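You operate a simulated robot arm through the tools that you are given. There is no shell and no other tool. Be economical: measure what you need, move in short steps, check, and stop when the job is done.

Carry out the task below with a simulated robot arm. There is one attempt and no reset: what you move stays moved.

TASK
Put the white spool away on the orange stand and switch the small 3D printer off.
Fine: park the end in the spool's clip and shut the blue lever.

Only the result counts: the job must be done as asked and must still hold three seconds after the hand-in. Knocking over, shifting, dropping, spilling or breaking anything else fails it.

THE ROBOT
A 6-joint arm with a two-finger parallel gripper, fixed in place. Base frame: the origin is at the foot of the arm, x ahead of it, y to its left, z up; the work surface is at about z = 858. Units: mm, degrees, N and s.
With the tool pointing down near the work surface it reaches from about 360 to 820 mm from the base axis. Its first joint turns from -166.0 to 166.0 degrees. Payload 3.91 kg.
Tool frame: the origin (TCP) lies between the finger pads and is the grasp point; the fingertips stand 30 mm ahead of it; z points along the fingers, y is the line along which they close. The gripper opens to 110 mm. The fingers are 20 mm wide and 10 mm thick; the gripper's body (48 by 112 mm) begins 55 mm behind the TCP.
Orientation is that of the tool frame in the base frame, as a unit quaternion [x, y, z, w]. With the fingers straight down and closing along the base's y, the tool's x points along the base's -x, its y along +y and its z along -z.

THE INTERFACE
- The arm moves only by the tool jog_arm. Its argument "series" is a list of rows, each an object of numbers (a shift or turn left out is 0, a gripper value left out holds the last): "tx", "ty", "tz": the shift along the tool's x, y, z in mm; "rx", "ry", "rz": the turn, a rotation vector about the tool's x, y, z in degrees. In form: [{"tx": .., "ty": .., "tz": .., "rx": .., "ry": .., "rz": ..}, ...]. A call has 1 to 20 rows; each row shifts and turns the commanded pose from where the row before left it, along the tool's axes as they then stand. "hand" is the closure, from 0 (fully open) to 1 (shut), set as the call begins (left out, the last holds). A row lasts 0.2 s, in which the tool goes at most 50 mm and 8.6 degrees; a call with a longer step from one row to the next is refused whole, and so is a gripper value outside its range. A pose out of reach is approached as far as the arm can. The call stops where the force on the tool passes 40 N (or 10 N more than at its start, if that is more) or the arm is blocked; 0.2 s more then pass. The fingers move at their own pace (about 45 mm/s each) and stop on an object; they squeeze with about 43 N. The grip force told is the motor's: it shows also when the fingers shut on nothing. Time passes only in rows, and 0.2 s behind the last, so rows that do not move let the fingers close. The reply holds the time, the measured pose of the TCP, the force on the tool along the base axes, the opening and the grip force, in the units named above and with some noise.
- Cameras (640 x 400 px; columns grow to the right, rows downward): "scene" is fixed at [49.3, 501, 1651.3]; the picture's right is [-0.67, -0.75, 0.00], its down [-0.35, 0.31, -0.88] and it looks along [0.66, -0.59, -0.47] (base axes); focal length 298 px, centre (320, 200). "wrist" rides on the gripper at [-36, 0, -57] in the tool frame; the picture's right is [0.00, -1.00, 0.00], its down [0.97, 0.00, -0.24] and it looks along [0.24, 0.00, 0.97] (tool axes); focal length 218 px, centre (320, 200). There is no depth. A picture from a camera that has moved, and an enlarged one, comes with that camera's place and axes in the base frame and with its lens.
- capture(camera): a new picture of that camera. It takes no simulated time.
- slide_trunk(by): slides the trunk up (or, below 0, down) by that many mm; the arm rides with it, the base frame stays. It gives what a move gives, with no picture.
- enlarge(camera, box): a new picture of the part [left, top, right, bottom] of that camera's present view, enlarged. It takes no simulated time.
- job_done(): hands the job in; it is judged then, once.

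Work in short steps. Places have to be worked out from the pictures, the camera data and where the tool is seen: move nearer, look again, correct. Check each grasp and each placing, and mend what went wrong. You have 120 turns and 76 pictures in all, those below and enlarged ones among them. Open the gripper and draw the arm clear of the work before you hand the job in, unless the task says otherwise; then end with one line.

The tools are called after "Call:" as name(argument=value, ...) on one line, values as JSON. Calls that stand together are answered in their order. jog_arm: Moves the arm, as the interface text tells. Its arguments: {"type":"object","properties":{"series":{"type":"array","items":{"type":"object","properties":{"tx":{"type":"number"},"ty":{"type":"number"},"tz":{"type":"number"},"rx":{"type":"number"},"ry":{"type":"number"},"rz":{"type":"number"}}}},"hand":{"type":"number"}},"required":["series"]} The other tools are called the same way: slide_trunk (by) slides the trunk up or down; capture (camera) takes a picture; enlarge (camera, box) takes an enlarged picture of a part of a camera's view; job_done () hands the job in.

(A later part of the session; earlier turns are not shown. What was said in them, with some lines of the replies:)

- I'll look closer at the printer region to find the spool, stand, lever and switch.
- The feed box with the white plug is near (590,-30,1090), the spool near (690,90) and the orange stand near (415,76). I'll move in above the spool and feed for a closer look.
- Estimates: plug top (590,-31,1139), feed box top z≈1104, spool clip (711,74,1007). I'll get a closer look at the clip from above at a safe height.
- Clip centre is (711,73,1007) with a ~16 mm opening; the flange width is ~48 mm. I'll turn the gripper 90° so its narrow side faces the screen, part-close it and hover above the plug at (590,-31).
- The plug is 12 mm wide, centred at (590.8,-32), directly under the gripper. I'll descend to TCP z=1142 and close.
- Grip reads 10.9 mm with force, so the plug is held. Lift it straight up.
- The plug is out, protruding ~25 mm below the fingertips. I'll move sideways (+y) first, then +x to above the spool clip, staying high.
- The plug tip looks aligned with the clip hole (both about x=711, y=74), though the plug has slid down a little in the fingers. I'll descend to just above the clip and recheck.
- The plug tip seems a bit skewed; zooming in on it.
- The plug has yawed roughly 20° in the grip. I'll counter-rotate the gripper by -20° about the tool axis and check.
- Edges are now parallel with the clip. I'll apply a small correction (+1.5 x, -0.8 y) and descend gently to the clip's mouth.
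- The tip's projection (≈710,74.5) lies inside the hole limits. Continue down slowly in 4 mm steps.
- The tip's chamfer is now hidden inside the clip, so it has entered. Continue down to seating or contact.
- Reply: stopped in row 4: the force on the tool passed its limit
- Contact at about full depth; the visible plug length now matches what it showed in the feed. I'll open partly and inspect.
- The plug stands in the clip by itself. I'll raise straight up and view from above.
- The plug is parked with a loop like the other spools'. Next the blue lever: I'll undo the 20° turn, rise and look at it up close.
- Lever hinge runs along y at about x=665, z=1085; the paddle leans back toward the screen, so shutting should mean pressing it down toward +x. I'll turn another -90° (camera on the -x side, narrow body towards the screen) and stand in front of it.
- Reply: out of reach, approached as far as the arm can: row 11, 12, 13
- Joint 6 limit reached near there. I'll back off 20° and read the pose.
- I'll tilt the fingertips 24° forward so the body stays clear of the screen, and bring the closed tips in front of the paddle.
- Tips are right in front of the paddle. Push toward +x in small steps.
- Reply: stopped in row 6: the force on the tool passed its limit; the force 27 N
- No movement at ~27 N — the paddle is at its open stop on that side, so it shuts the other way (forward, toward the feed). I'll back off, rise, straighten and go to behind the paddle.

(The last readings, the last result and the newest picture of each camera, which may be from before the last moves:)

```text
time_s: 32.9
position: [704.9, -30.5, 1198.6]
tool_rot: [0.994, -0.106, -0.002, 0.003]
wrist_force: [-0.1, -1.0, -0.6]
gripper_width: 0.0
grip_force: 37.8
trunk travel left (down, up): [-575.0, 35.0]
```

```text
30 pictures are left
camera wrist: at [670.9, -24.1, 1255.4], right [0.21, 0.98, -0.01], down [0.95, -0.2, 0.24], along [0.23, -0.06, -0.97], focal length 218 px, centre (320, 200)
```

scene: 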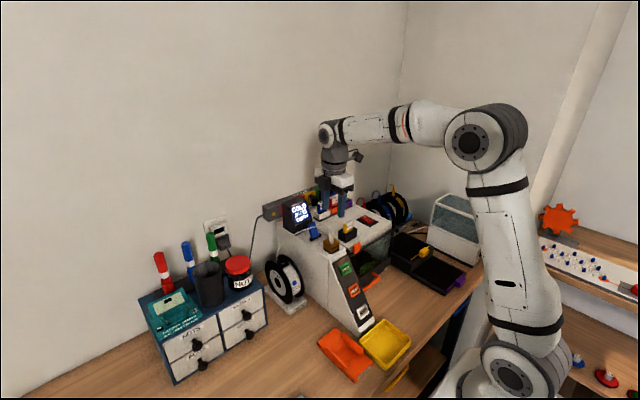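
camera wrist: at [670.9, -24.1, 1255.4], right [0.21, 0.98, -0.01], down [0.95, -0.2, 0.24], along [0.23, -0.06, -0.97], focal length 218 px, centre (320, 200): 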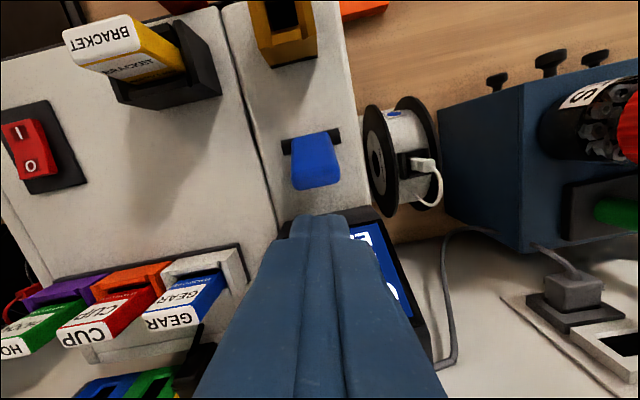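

Paddle's top back edge is at x≈696, screen base at ≈729. I'll centre the tips at x≈711 and descend just behind the paddle.

Call:
jog_arm(series=[{"tx": 6, "ty": 0}, {"tz": 20}, {"tz": 20}, {"tz": 10}, {"tz": 6}, {}])

Call:
jog_arm(series=[{"tx": -5, "ty": 1}, {"tx": -5, "ty": 1}, {"tx": -5, "ty": 1}, {"tx": -5, "ty": 1}, {}])

Call:
enlarge(camera="scene", box=[285, 180, 365, 260])

```text
time_s: 34.3
position: [711.3, -31.7, 1142.0]
tool_rot: [0.994, -0.106, 0.0, 0.003]
wrist_force: [0.4, 0.1, -0.5]
gripper_width: 0.0
grip_force: 37.4
trunk travel left (down, up): [-575.0, 35.0]
```

```text
time_s: 35.5
position: [691.2, -32.6, 1140.0]
tool_rot: [0.994, -0.105, -0.002, 0.003]
wrist_force: [0.0, -0.5, 0.3]
gripper_width: 0.1
grip_force: 37.5
trunk travel left (down, up): [-575.0, 35.0]
```

```text
5.00 times, centred on (325, 220) of scene
camera zoom: at [49.3, 501.0, 1651.3], right [-0.67, -0.75, 0.0], down [-0.35, 0.31, -0.88], along [0.66, -0.59, -0.47], focal length 1490 px, centre (295, 100)
```

zoom: 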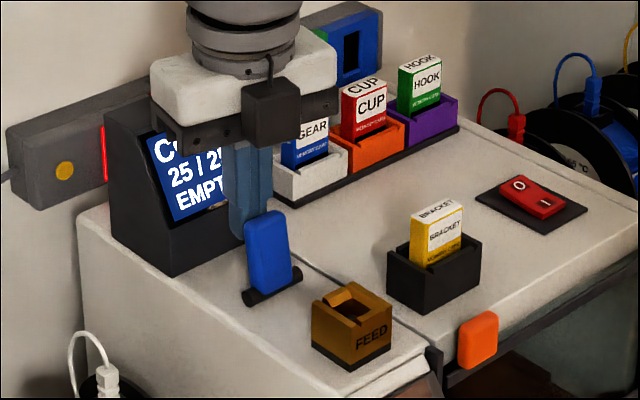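

The paddle swings freely toward -x. Continue pushing forward, then press down.

Call:
jog_arm(series=[{"tx": -7, "ty": 1.5}, {"tx": -7, "ty": 1.5}, {"tx": -7, "ty": 1.5}, {"tx": -7, "ty": 1.5}, {"tx": -7, "ty": 1.5}, {"tx": -7, "ty": 1.5}, {"tx": -7, "ty": 1.5}, {}])

Call:
enlarge(camera="scene", box=[285, 180, 365, 260])

```text
time_s: 36.5
position: [675.3, -31.6, 1141.9]
tool_rot: [0.994, -0.105, 0.009, 0.002]
wrist_force: [19.5, -0.3, -6.4]
gripper_width: 0.2
grip_force: 38.0
trunk travel left (down, up): [-575.0, 35.0]
stopped in row 4: the force on the tool passed its limit (the readings are from after the stop); the commanded pose is now the measured one
```

```text
5.00 times, centred on (325, 220) of scene
camera zoom: at [49.3, 501.0, 1651.3], right [-0.67, -0.75, 0.0], down [-0.35, 0.31, -0.88], along [0.66, -0.59, -0.47], focal length 1490 px, centre (295, 100)
```

zoom: 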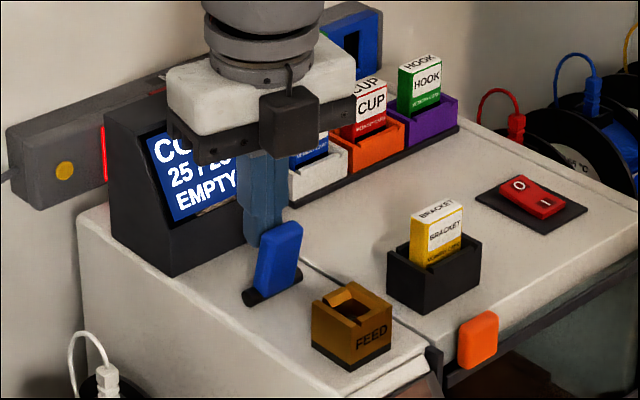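

The paddle now leans forward and resisted at ~40 N peak. One more gentle push to tell a stop from friction.

Call:
jog_arm(series=[{"tx": -1.5, "ty": 0.3}, {"tx": -1.5, "ty": 0.3}, {"tx": -1.5, "ty": 0.3}, {"tx": -1.5, "ty": 0.3}, {"tx": -1.5, "ty": 0.3}, {"tx": -1.5, "ty": 0.3}])

Call:
jog_arm(series=[{"tx": 6, "ty": -1.2}, {"tx": 8, "ty": -1.6}, {"tz": -25}, {"tz": -40}, {"tz": -40}, {"tx": -30, "ty": 6}, {}])

Call:
enlarge(camera="scene", box=[285, 190, 355, 260])

```text
time_s: 37.2
position: [675.2, -32.7, 1143.6]
tool_rot: [0.994, -0.105, 0.013, 0.002]
wrist_force: [22.8, -1.1, -8.9]
gripper_width: 0.2
grip_force: 37.4
trunk travel left (down, up): [-575.0, 35.0]
stopped in row 3: the force on the tool passed its limit (the readings are from after the stop); the commanded pose is now the measured one
```

```text
time_s: 38.8
position: [651.8, -31.3, 1252.3]
tool_rot: [0.994, -0.106, 0.011, 0.002]
wrist_force: [-0.6, 0.6, 0.5]
gripper_width: 0.0
grip_force: 37.4
trunk travel left (down, up): [-575.0, 35.0]
```

```text
5.71 times, centred on (320, 225) of scene
camera zoom: at [49.3, 501.0, 1651.3], right [-0.67, -0.75, 0.0], down [-0.35, 0.31, -0.88], along [0.66, -0.59, -0.47], focal length 1703 px, centre (320, 57)
```

zoom: 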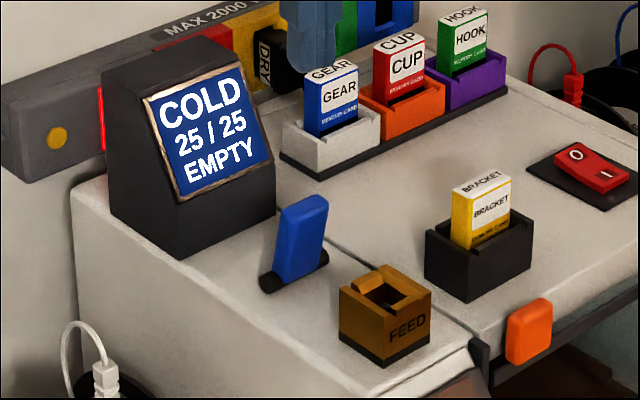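

The lever stays forward against its stop: shut. Next the rocker switch: the "0" end is at about (640,-248,1087). I'll move over it with the fingers closed.

Call:
jog_arm(series=[{"tx": 6.9, "ty": 42.8}, {"tx": 6.9, "ty": 42.8}, {"tx": 6.9, "ty": 42.8}, {"tx": 6.9, "ty": 42.8}, {"tx": 6.9, "ty": 42.8}, {"tz": 35}, {"tz": 35}, {"tz": 30}, {}])

Call:
enlarge(camera="wrist", box=[270, 140, 370, 230])

```text
time_s: 40.8
position: [661.9, -58.6, 1143.8]
tool_rot: [0.994, -0.109, 0.012, 0.005]
wrist_force: [0.2, -0.2, -0.5]
gripper_width: 0.0
grip_force: 37.7
out of reach, approached as far as the arm can: row 1, 2, 3, 4, 5, 6, 7
trunk travel left (down, up): [-575.0, 35.0]
```

```text
4.44 times, centred on (320, 185) of wrist
camera zoom: at [626.5, -49.8, 1199.5], right [0.22, 0.98, -0.01], down [0.94, -0.21, 0.26], along [0.26, -0.06, -0.96], focal length 970 px, centre (320, 267)
```

zoom: 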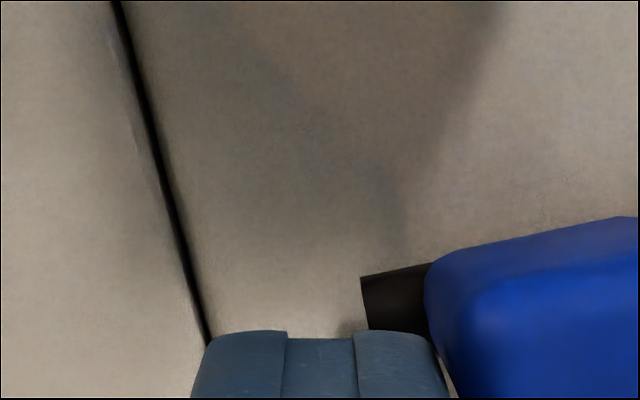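

Out of reach due to the wrist limit; the tips came down beside the lever without contact. Rise straight up and rotate back.

Call:
jog_arm(series=[{"tz": -25}, {"tz": -40}, {"tz": -40}, {}])

Call:
jog_arm(series=[{"rz": 8.4}, {"rz": 8.4}, {"rz": 8.4}, {"rz": 8.4}, {"rz": 8.4}, {"rz": 8.4}, {"rz": 8.4}, {"rz": 8.4}, {"rz": 8.4}, {"rz": 8.4}, {"rz": 8.4}, {"rz": 8.4}, {"rz": 8.4}, {"rz": 8.4}, {"rz": 8.4}, {"rz": 8.4}, {"rz": 8.4}, {"rz": 8.4}, {"rz": 8.4}, {"rz": 8.4}])

```text
time_s: 41.8
position: [659.4, -56.4, 1249.3]
tool_rot: [0.994, -0.11, 0.012, 0.005]
wrist_force: [-0.6, 0.0, -0.4]
gripper_width: 0.0
grip_force: 37.2
trunk travel left (down, up): [-575.0, 35.0]
```

```text
time_s: 46.0
position: [658.5, -56.6, 1248.0]
tool_rot: [0.002, 1.0, -0.002, 0.011]
wrist_force: [0.3, 0.6, -0.5]
gripper_width: 0.0
grip_force: 37.4
trunk travel left (down, up): [-575.0, 35.0]
```

Heading restored; I'll fix the 1.3° residual tilt, move over the switch's "0" end and check.

Call:
jog_arm(series=[{"ry": 1.26, "tx": 3.5}, {"tx": 3.5, "ty": -48}, {"tx": 3.5, "ty": -48}, {"tx": 3.5, "ty": -48}, {"tx": 3.5, "ty": -47.4}, {"tz": 35}, {"tz": 35}, {"tz": 30}, {}])

Call:
capture(camera="wrist")

Call:
enlarge(camera="scene", box=[310, 180, 390, 250])

```text
time_s: 48.0
position: [642.5, -249.1, 1147.8]
tool_rot: [0.0, 1.0, -0.004, 0.001]
wrist_force: [1.0, 0.5, -0.3]
gripper_width: 0.2
grip_force: 37.9
trunk travel left (down, up): [-575.0, 35.0]
```

```text
25 pictures are left
camera wrist: at [677.9, -250.3, 1204.8], right [0.0, -1.0, 0.01], down [-0.97, 0.0, 0.24], along [-0.24, -0.01, -0.97], focal length 218 px, centre (320, 200)
```

wrist: 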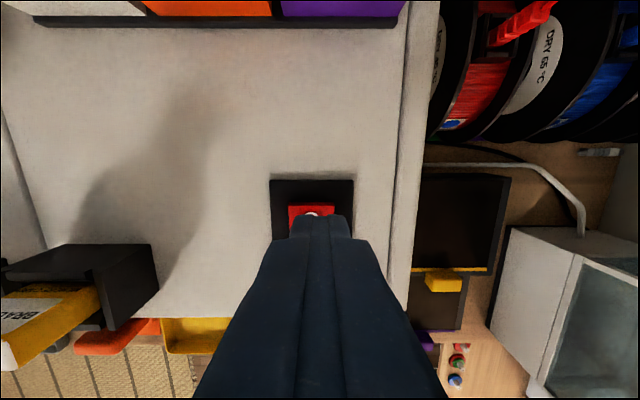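

```text
5.71 times, centred on (350, 215) of scene
camera zoom: at [49.3, 501.0, 1651.3], right [-0.67, -0.75, 0.0], down [-0.35, 0.31, -0.88], along [0.66, -0.59, -0.47], focal length 1703 px, centre (149, 114)
```

zoom: 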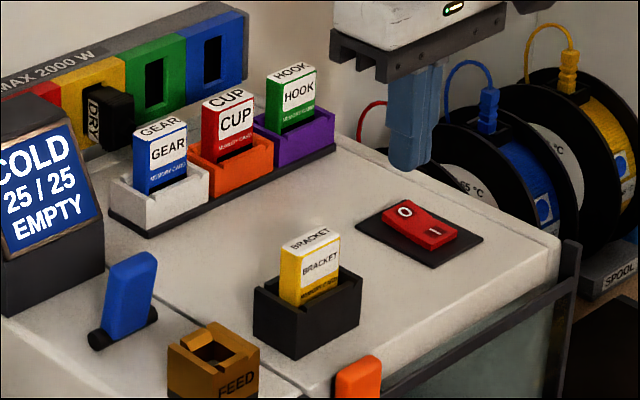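

Tips are over the "0" end. Press down gently until contact and a bit further.

Call:
jog_arm(series=[{"tz": 10}, {"tz": 8}, {"tz": 4}, {"tz": 2}, {"tz": 2}, {"tz": 2}, {"tz": 2}, {"tz": 2}, {"tz": 2}, {"tz": 2}])

Call:
enlarge(camera="scene", box=[285, 180, 385, 260])

```text
time_s: 50.2
position: [642.1, -248.5, 1116.3]
tool_rot: [0.001, 1.0, -0.004, 0.003]
wrist_force: [0.9, 1.2, 11.9]
gripper_width: 0.2
grip_force: 38.2
trunk travel left (down, up): [-575.0, 35.0]
```

```text
5.00 times, centred on (335, 220) of scene
camera zoom: at [49.3, 501.0, 1651.3], right [-0.67, -0.75, 0.0], down [-0.35, 0.31, -0.88], along [0.66, -0.59, -0.47], focal length 1490 px, centre (245, 100)
```

zoom: 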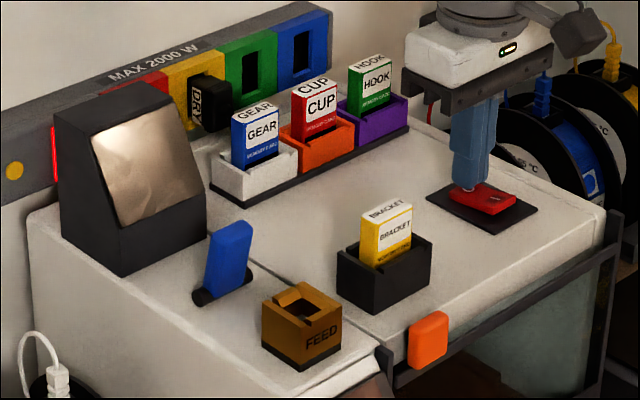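

The display went dark — printer off. I'll press a touch more, lift, and go look at the orange stand from above before fetching the spool.

Call:
jog_arm(series=[{"tz": 1.5}, {}, {"tz": -10}, {"tz": -30}, {"tz": -40}, {"tz": -50}, {"tx": 30, "ty": 45}, {"tx": 30, "ty": 45}, {"tx": 30, "ty": 45}, {"tx": 30, "ty": 45}, {"tx": 30, "ty": 45}, {"tx": 30, "ty": 45}, {"tx": 30, "ty": 45}, {"ty": 10}, {}], hand=0.27)

Call:
capture(camera="wrist")

Call:
enlarge(camera="scene", box=[260, 180, 400, 280])

```text
refused: row 7 steps farther than a row can; nothing moved
```

```text
22 pictures are left
camera wrist: at [677.7, -250.0, 1172.7], right [0.0, -1.0, 0.01], down [-0.97, 0.0, 0.24], along [-0.24, -0.01, -0.97], focal length 218 px, centre (320, 200)
```

wrist: 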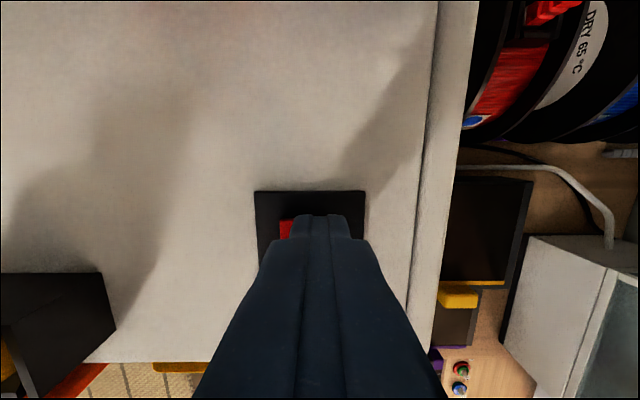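

```text
4.00 times, centred on (330, 230) of scene
camera zoom: at [49.3, 501.0, 1651.3], right [-0.67, -0.75, 0.0], down [-0.35, 0.31, -0.88], along [0.66, -0.59, -0.47], focal length 1192 px, centre (280, 80)
```

zoom: 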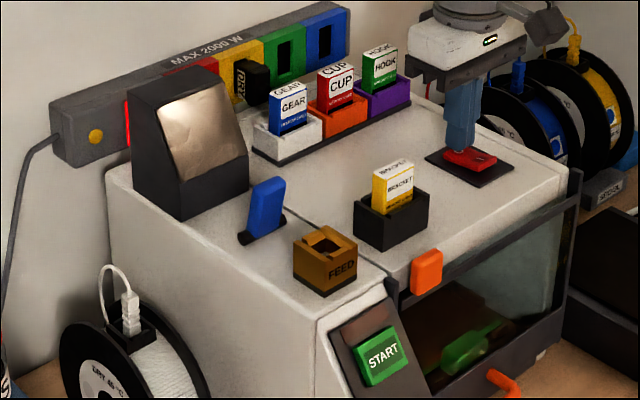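

That batch was refused (row too long). I'll resend with shorter rows, keeping the fingers closed until clear.

Call:
jog_arm(series=[{"tz": 1.5}, {}, {"tz": -10}, {"tz": -30}, {"tz": -40}, {"tz": -45}, {"tx": 26, "ty": 40}, {"tx": 26, "ty": 40}, {"tx": 26, "ty": 40}, {"tx": 26, "ty": 40}, {"tx": 26, "ty": 40}, {"tx": 26, "ty": 40}, {"tx": 26, "ty": 40}, {"tx": 20, "ty": 44}, {}])

Call:
capture(camera="wrist")

Call:
enlarge(camera="wrist", box=[260, 130, 380, 220])

```text
time_s: 53.4
position: [439.3, 76.3, 1235.5]
tool_rot: [0.001, 1.0, -0.004, 0.001]
wrist_force: [0.1, 0.0, -0.2]
gripper_width: 0.0
grip_force: 37.6
trunk travel left (down, up): [-575.0, 35.0]
```

```text
20 pictures are left
camera wrist: at [475.9, 75.9, 1291.5], right [0.0, -1.0, 0.01], down [-0.97, 0.0, 0.24], along [-0.24, -0.01, -0.97], focal length 218 px, centre (320, 200)
```

wrist: 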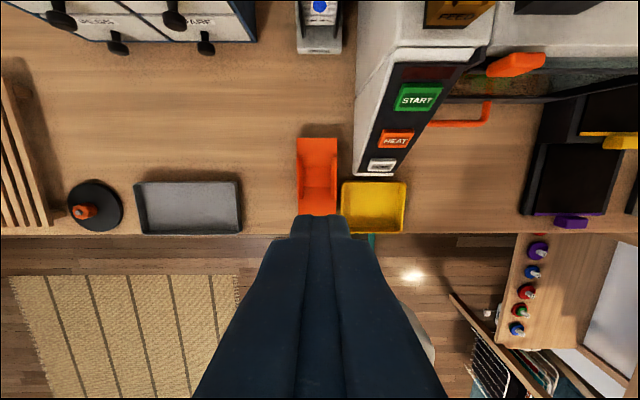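

```text
4.44 times, centred on (320, 175) of wrist
camera zoom: at [475.9, 75.9, 1291.5], right [0.0, -1.0, 0.01], down [-0.97, 0.0, 0.24], along [-0.24, -0.01, -0.97], focal length 970 px, centre (320, 311)
```

zoom: 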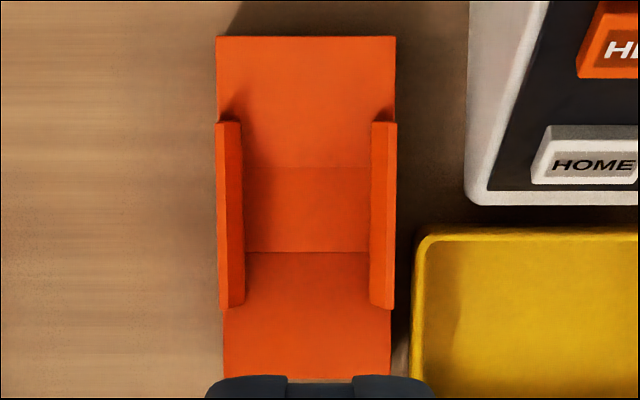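

Stand centre is about (417.5, 78). I'll remove the 0.46° residual tilt, shift to it and recheck centring from lower down.

Call:
jog_arm(series=[{"rx": -0.46}, {"ty": 2, "tx": 21}, {"tz": 40}, {"tz": 40}, {}, {}], hand=0.27)

Call:
enlarge(camera="wrist", box=[250, 110, 390, 230])

```text
time_s: 54.8
position: [420.4, 77.8, 1154.3]
tool_rot: [0.0, 1.0, 0.001, 0.001]
wrist_force: [0.3, 0.0, 0.4]
gripper_width: 80.2
grip_force: 0.1
trunk travel left (down, up): [-575.0, 35.0]
```

```text
3.33 times, centred on (320, 170) of wrist
camera zoom: at [455.8, 77.0, 1212.0], right [0.0, -1.0, 0.0], down [-0.97, 0.0, 0.24], along [-0.24, 0.0, -0.97], focal length 728 px, centre (320, 300)
```

zoom: 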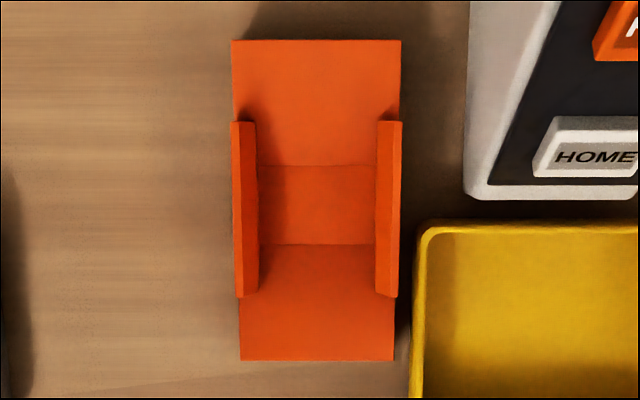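

Stand centre relative to the tool: y≈79.3, x≈417.5; cheeks are bevelled, ~54 mm apart. Now go above the spool at (711,73.5).

Call:
jog_arm(series=[{"tz": -40}, {"tx": -45, "tz": -20}, {"tx": -49}, {"tx": -49}, {"tx": -49}, {"tx": -49}, {"tx": -49, "ty": -4.3}, {}, {"tz": 40}, {"tz": 40}, {}])

Call:
enlarge(camera="wrist", box=[250, 100, 390, 220])

```text
time_s: 57.2
position: [709.0, 71.6, 1134.1]
tool_rot: [0.001, 1.0, 0.001, 0.0]
wrist_force: [-0.3, 0.7, -0.2]
gripper_width: 80.2
grip_force: 0.2
trunk travel left (down, up): [-575.0, 35.0]
```

```text
3.33 times, centred on (320, 160) of wrist
camera zoom: at [746.0, 70.1, 1191.0], right [0.0, -1.0, 0.0], down [-0.97, 0.0, 0.24], along [-0.24, 0.0, -0.97], focal length 728 px, centre (320, 333)
```

zoom: 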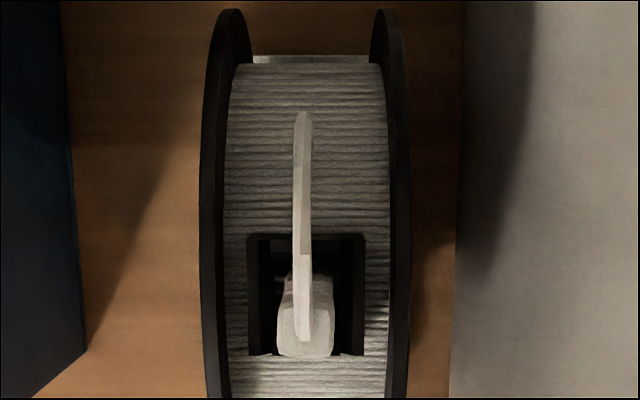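

Spool centre y=73.6, x≈711; shift +3.5 in y and descend around the flanges to TCP z≈1013.

Call:
jog_arm(series=[{"ty": 3.5, "tx": -1}, {"tz": 30}, {"tz": 30}, {"tz": 30}, {"tz": 20}, {"tz": 11}, {}])

Call:
capture(camera="wrist")

Call:
enlarge(camera="scene", box=[240, 210, 330, 320])

```text
time_s: 58.8
position: [708.8, 77.1, 1012.2]
tool_rot: [0.001, 1.0, 0.001, 0.001]
wrist_force: [-0.1, 0.6, 0.1]
gripper_width: 80.4
grip_force: 0.2
trunk travel left (down, up): [-575.0, 35.0]
```

```text
16 pictures are left
camera wrist: at [746.0, 75.9, 1069.1], right [0.0, -1.0, 0.0], down [-0.97, 0.0, 0.24], along [-0.24, 0.0, -0.97], focal length 218 px, centre (320, 200)
```

wrist: 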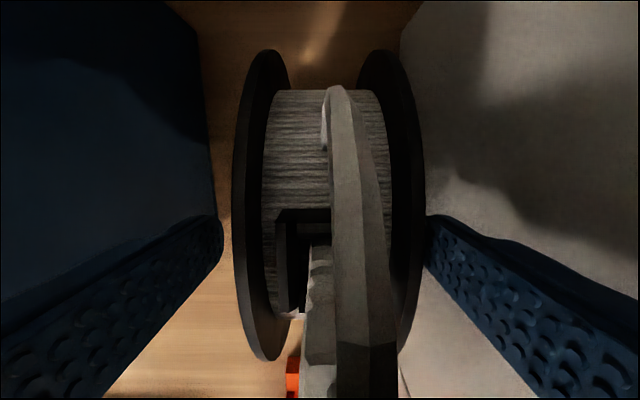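

```text
3.64 times, centred on (285, 265) of scene
camera zoom: at [49.3, 501.0, 1651.3], right [-0.67, -0.75, 0.0], down [-0.35, 0.31, -0.88], along [0.66, -0.59, -0.47], focal length 1084 px, centre (447, -36)
```

zoom: 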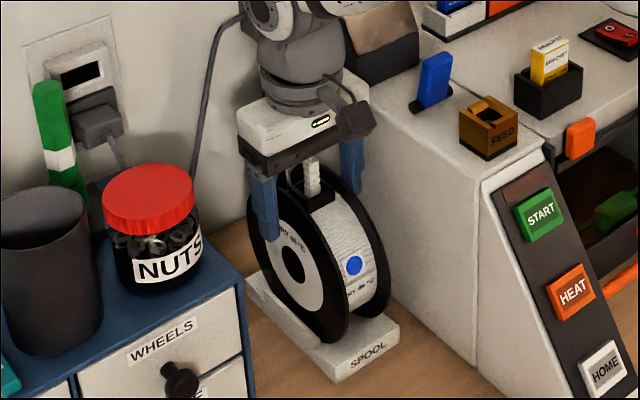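

The TCP is ~2.5 mm too far in +y; correct, then close on the flanges.

Call:
jog_arm(series=[{"ty": -2.6}, {}, {}])

Call:
jog_arm(series=[{}, {}, {}, {}], hand=1)

```text
time_s: 59.6
position: [709.7, 75.1, 1012.4]
tool_rot: [0.001, 1.0, 0.001, 0.001]
wrist_force: [-0.2, -0.1, 0.3]
gripper_width: 80.5
grip_force: 0.0
trunk travel left (down, up): [-575.0, 35.0]
```

```text
time_s: 60.6
position: [708.8, 73.7, 1013.0]
tool_rot: [0.001, 1.0, 0.001, 0.0]
wrist_force: [1.0, 0.2, 0.7]
gripper_width: 51.8
grip_force: 43.0
trunk travel left (down, up): [-575.0, 35.0]
```

Gripped at 51.8 mm. Lift slowly and check.

Call:
jog_arm(series=[{"tz": -4}, {"tz": -8}, {"tz": -15}, {"tz": -20}, {"tz": -20}, {}])

Call:
enlarge(camera="scene", box=[240, 190, 330, 320])

```text
time_s: 62.0
position: [710.8, 74.4, 1080.3]
tool_rot: [0.001, 1.0, 0.001, 0.0]
wrist_force: [-0.1, -0.1, -4.9]
gripper_width: 51.8
grip_force: 43.0
trunk travel left (down, up): [-575.0, 35.0]
```

```text
3.08 times, centred on (285, 255) of scene
camera zoom: at [49.3, 501.0, 1651.3], right [-0.67, -0.75, 0.0], down [-0.35, 0.31, -0.88], along [0.66, -0.59, -0.47], focal length 917 px, centre (428, 31)
```

zoom: 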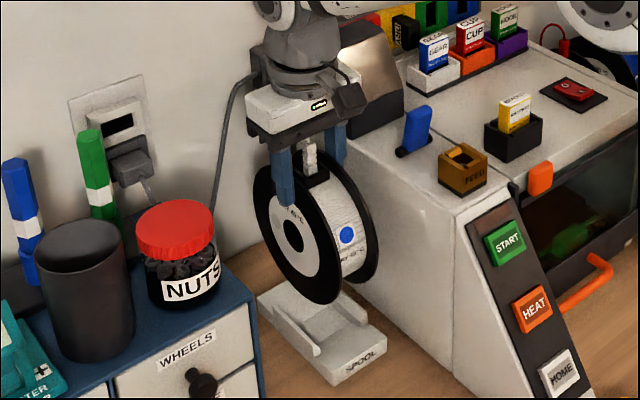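

Spool is lifted, upright, plug still parked. Move gently to above the orange stand.

Call:
jog_arm(series=[{"tx": 10}, {"tx": 20}, {"tx": 20}, {"tx": 20}, {"tx": 20}, {"tx": 20}, {"tx": 20, "ty": 1}, {"tx": 20, "ty": 1}, {"tx": 20, "ty": 1}, {"tx": 20, "ty": 1}, {"tx": 20, "ty": 1}, {"tx": 20}, {"tx": 20}, {"tx": 20}, {"tx": 15}, {"tx": 8}, {}, {}])

Call:
capture(camera="wrist")

Call:
enlarge(camera="scene", box=[290, 240, 420, 390])

```text
time_s: 65.8
position: [415.6, 78.9, 1079.8]
tool_rot: [0.001, 1.0, 0.001, 0.0]
wrist_force: [0.2, -0.9, -3.7]
gripper_width: 51.8
grip_force: 42.8
trunk travel left (down, up): [-575.0, 35.0]
```

```text
13 pictures are left
camera wrist: at [453.3, 78.4, 1137.1], right [0.0, -1.0, 0.0], down [-0.97, 0.0, 0.24], along [-0.24, 0.0, -0.97], focal length 218 px, centre (320, 200)
```

wrist: 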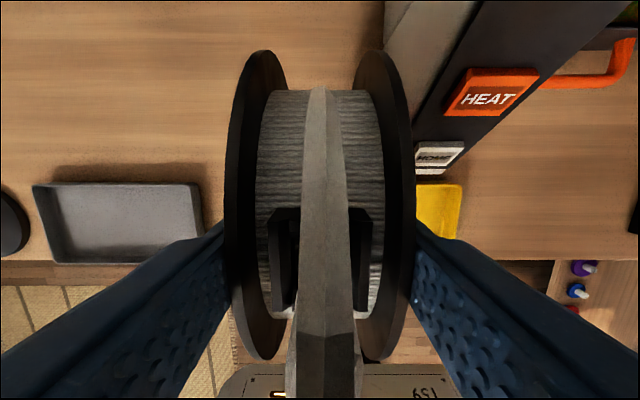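

```text
2.67 times, centred on (355, 315) of scene
camera zoom: at [49.3, 501.0, 1651.3], right [-0.67, -0.75, 0.0], down [-0.35, 0.31, -0.88], along [0.66, -0.59, -0.47], focal length 795 px, centre (227, -107)
```

zoom: 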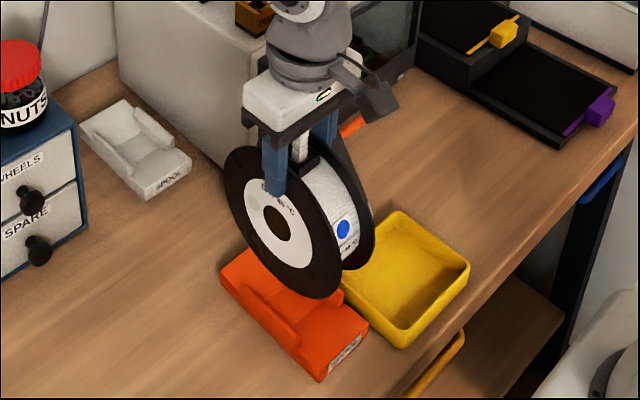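

Aligned by numbers (cam-frame x≈417, y≈78.5–79). Descend to just above the cheeks and check from the scene camera.

Call:
jog_arm(series=[{"tz": 10}, {"tz": 12}, {"tz": 10}, {}, {}])

Call:
enlarge(camera="scene", box=[315, 290, 395, 390])

```text
time_s: 67.0
position: [416.3, 80.0, 1047.2]
tool_rot: [0.001, 1.0, 0.001, 0.0]
wrist_force: [0.1, -0.8, -4.7]
gripper_width: 51.9
grip_force: 43.2
trunk travel left (down, up): [-575.0, 35.0]
```

```text
4.00 times, centred on (355, 340) of scene
camera zoom: at [49.3, 501.0, 1651.3], right [-0.67, -0.75, 0.0], down [-0.35, 0.31, -0.88], along [0.66, -0.59, -0.47], focal length 1192 px, centre (180, -360)
```

zoom: 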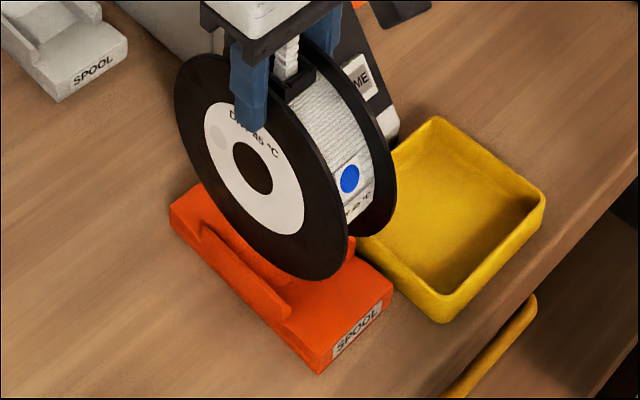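

Looks centred between the cheeks. Continue down slowly until seated.

Call:
jog_arm(series=[{"tz": 6}, {"tz": 6}, {"tz": 5}, {"tz": 4}, {"tz": 3}, {"tz": 2}, {"tz": 2}, {"tz": 2}, {"tz": 2}, {"tz": 1.5}, {}])

Call:
enlarge(camera="scene", box=[315, 290, 395, 390])

```text
time_s: 69.4
position: [416.1, 79.0, 1014.8]
tool_rot: [0.001, 1.0, 0.001, 0.0]
wrist_force: [0.6, -0.8, -4.0]
gripper_width: 52.0
grip_force: 42.9
trunk travel left (down, up): [-575.0, 35.0]
```

```text
4.00 times, centred on (355, 340) of scene
camera zoom: at [49.3, 501.0, 1651.3], right [-0.67, -0.75, 0.0], down [-0.35, 0.31, -0.88], along [0.66, -0.59, -0.47], focal length 1192 px, centre (180, -360)
```

zoom: 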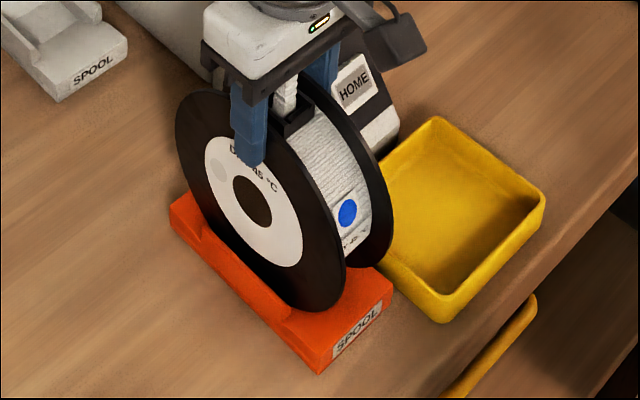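

The spool is between the cheeks, still carried (force -4 N). Inch down until the weight is taken.

Call:
jog_arm(series=[{"tz": 1}, {"tz": 1}, {"tz": 1}, {"tz": 1}, {}])

```text
time_s: 70.6
position: [416.0, 78.7, 1012.4]
tool_rot: [0.001, 1.0, 0.001, 0.001]
wrist_force: [-2.8, 1.2, 20.5]
gripper_width: 51.9
grip_force: 43.3
trunk travel left (down, up): [-575.0, 35.0]
```

Seated (20 N upward). Ease up 1.5 mm and open to about 80 mm.

Call:
jog_arm(series=[{"tz": -1.5}, {}])

Call:
jog_arm(series=[{}, {}, {}, {}], hand=0.27)

Call:
enlarge(camera="scene", box=[315, 270, 395, 380])

```text
time_s: 71.2
position: [417.1, 78.0, 1012.7]
tool_rot: [0.001, 1.0, 0.002, 0.001]
wrist_force: [0.2, 2.1, 5.8]
gripper_width: 51.8
grip_force: 42.8
trunk travel left (down, up): [-575.0, 35.0]
```

```text
time_s: 72.2
position: [417.4, 79.1, 1012.9]
tool_rot: [0.001, 1.0, 0.001, 0.001]
wrist_force: [-0.3, -0.6, 0.5]
gripper_width: 80.2
grip_force: 0.0
trunk travel left (down, up): [-575.0, 35.0]
```

```text
3.64 times, centred on (355, 325) of scene
camera zoom: at [49.3, 501.0, 1651.3], right [-0.67, -0.75, 0.0], down [-0.35, 0.31, -0.88], along [0.66, -0.59, -0.47], focal length 1084 px, centre (193, -254)
```

zoom: 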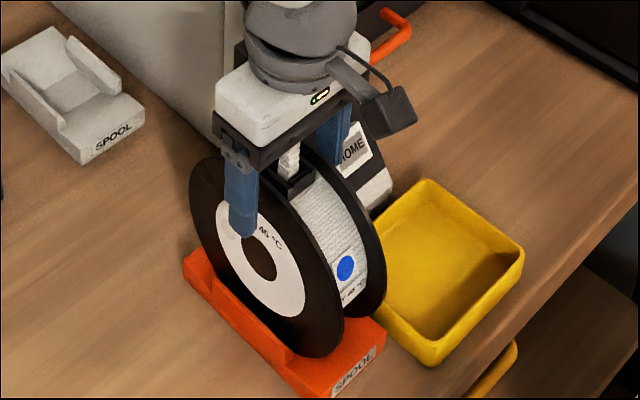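

Spool stands free on the orange stand. Rise straight up well clear and check everything.

Call:
jog_arm(series=[{"tz": -10}, {"tz": -20}, {"tz": -35}, {"tz": -45}, {"tz": -45}, {"tz": -45}, {"tz": -45}, {}])

Call:
enlarge(camera="scene", box=[310, 270, 400, 380])

Call:
capture(camera="wrist")

Call:
enlarge(camera="scene", box=[250, 170, 410, 280])

```text
time_s: 74.0
position: [415.5, 78.4, 1257.0]
tool_rot: [0.001, 1.0, 0.001, 0.001]
wrist_force: [0.3, 0.6, 1.0]
gripper_width: 80.2
grip_force: 0.1
trunk travel left (down, up): [-575.0, 35.0]
```

```text
3.64 times, centred on (355, 325) of scene
camera zoom: at [49.3, 501.0, 1651.3], right [-0.67, -0.75, 0.0], down [-0.35, 0.31, -0.88], along [0.66, -0.59, -0.47], focal length 1084 px, centre (193, -254)
```

zoom: 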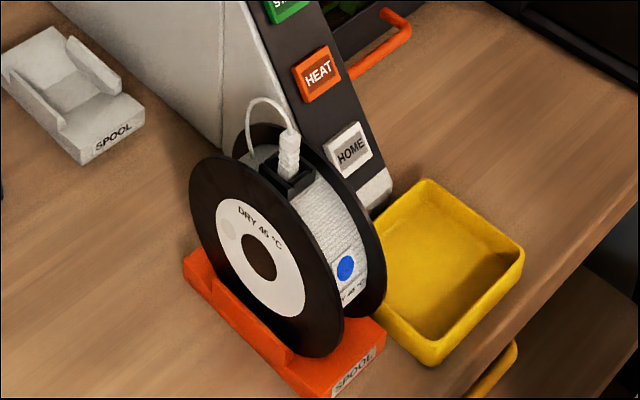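

```text
7 pictures are left
camera wrist: at [452.1, 77.4, 1314.0], right [0.0, -1.0, 0.0], down [-0.97, 0.0, 0.24], along [-0.24, 0.0, -0.97], focal length 218 px, centre (320, 200)
```

wrist: 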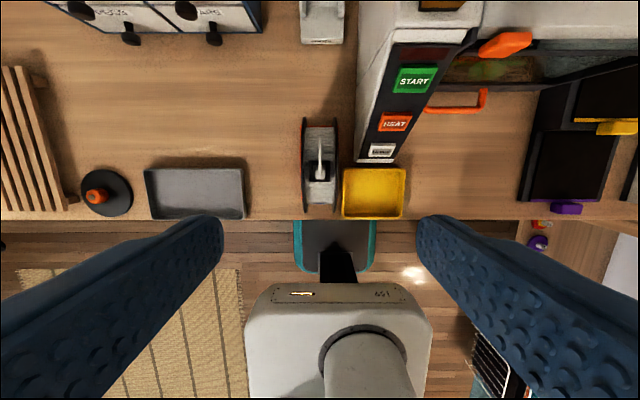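

```text
3.64 times, centred on (330, 225) of scene
camera zoom: at [49.3, 501.0, 1651.3], right [-0.67, -0.75, 0.0], down [-0.35, 0.31, -0.88], along [0.66, -0.59, -0.47], focal length 1084 px, centre (284, 109)
```

zoom: 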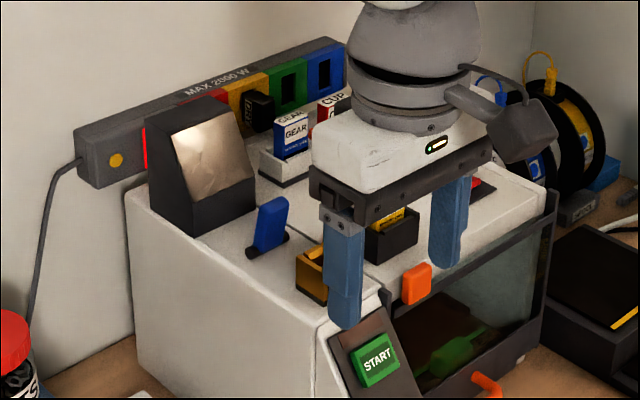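

The spool sits on the orange stand with its plug parked, the lever is over at its forward stop, and the display is dark. The gripper is open and clear, so I'm handing in.

Call:
job_done()

```text
The job is handed in.
```

The white spool is on the orange stand with its end parked in the clip, the blue lever is pushed forward to its stop, and the printer is switched off. I took the forward stop as shut because the lever started against its rear stop; nothing on the printer marks which side is which.
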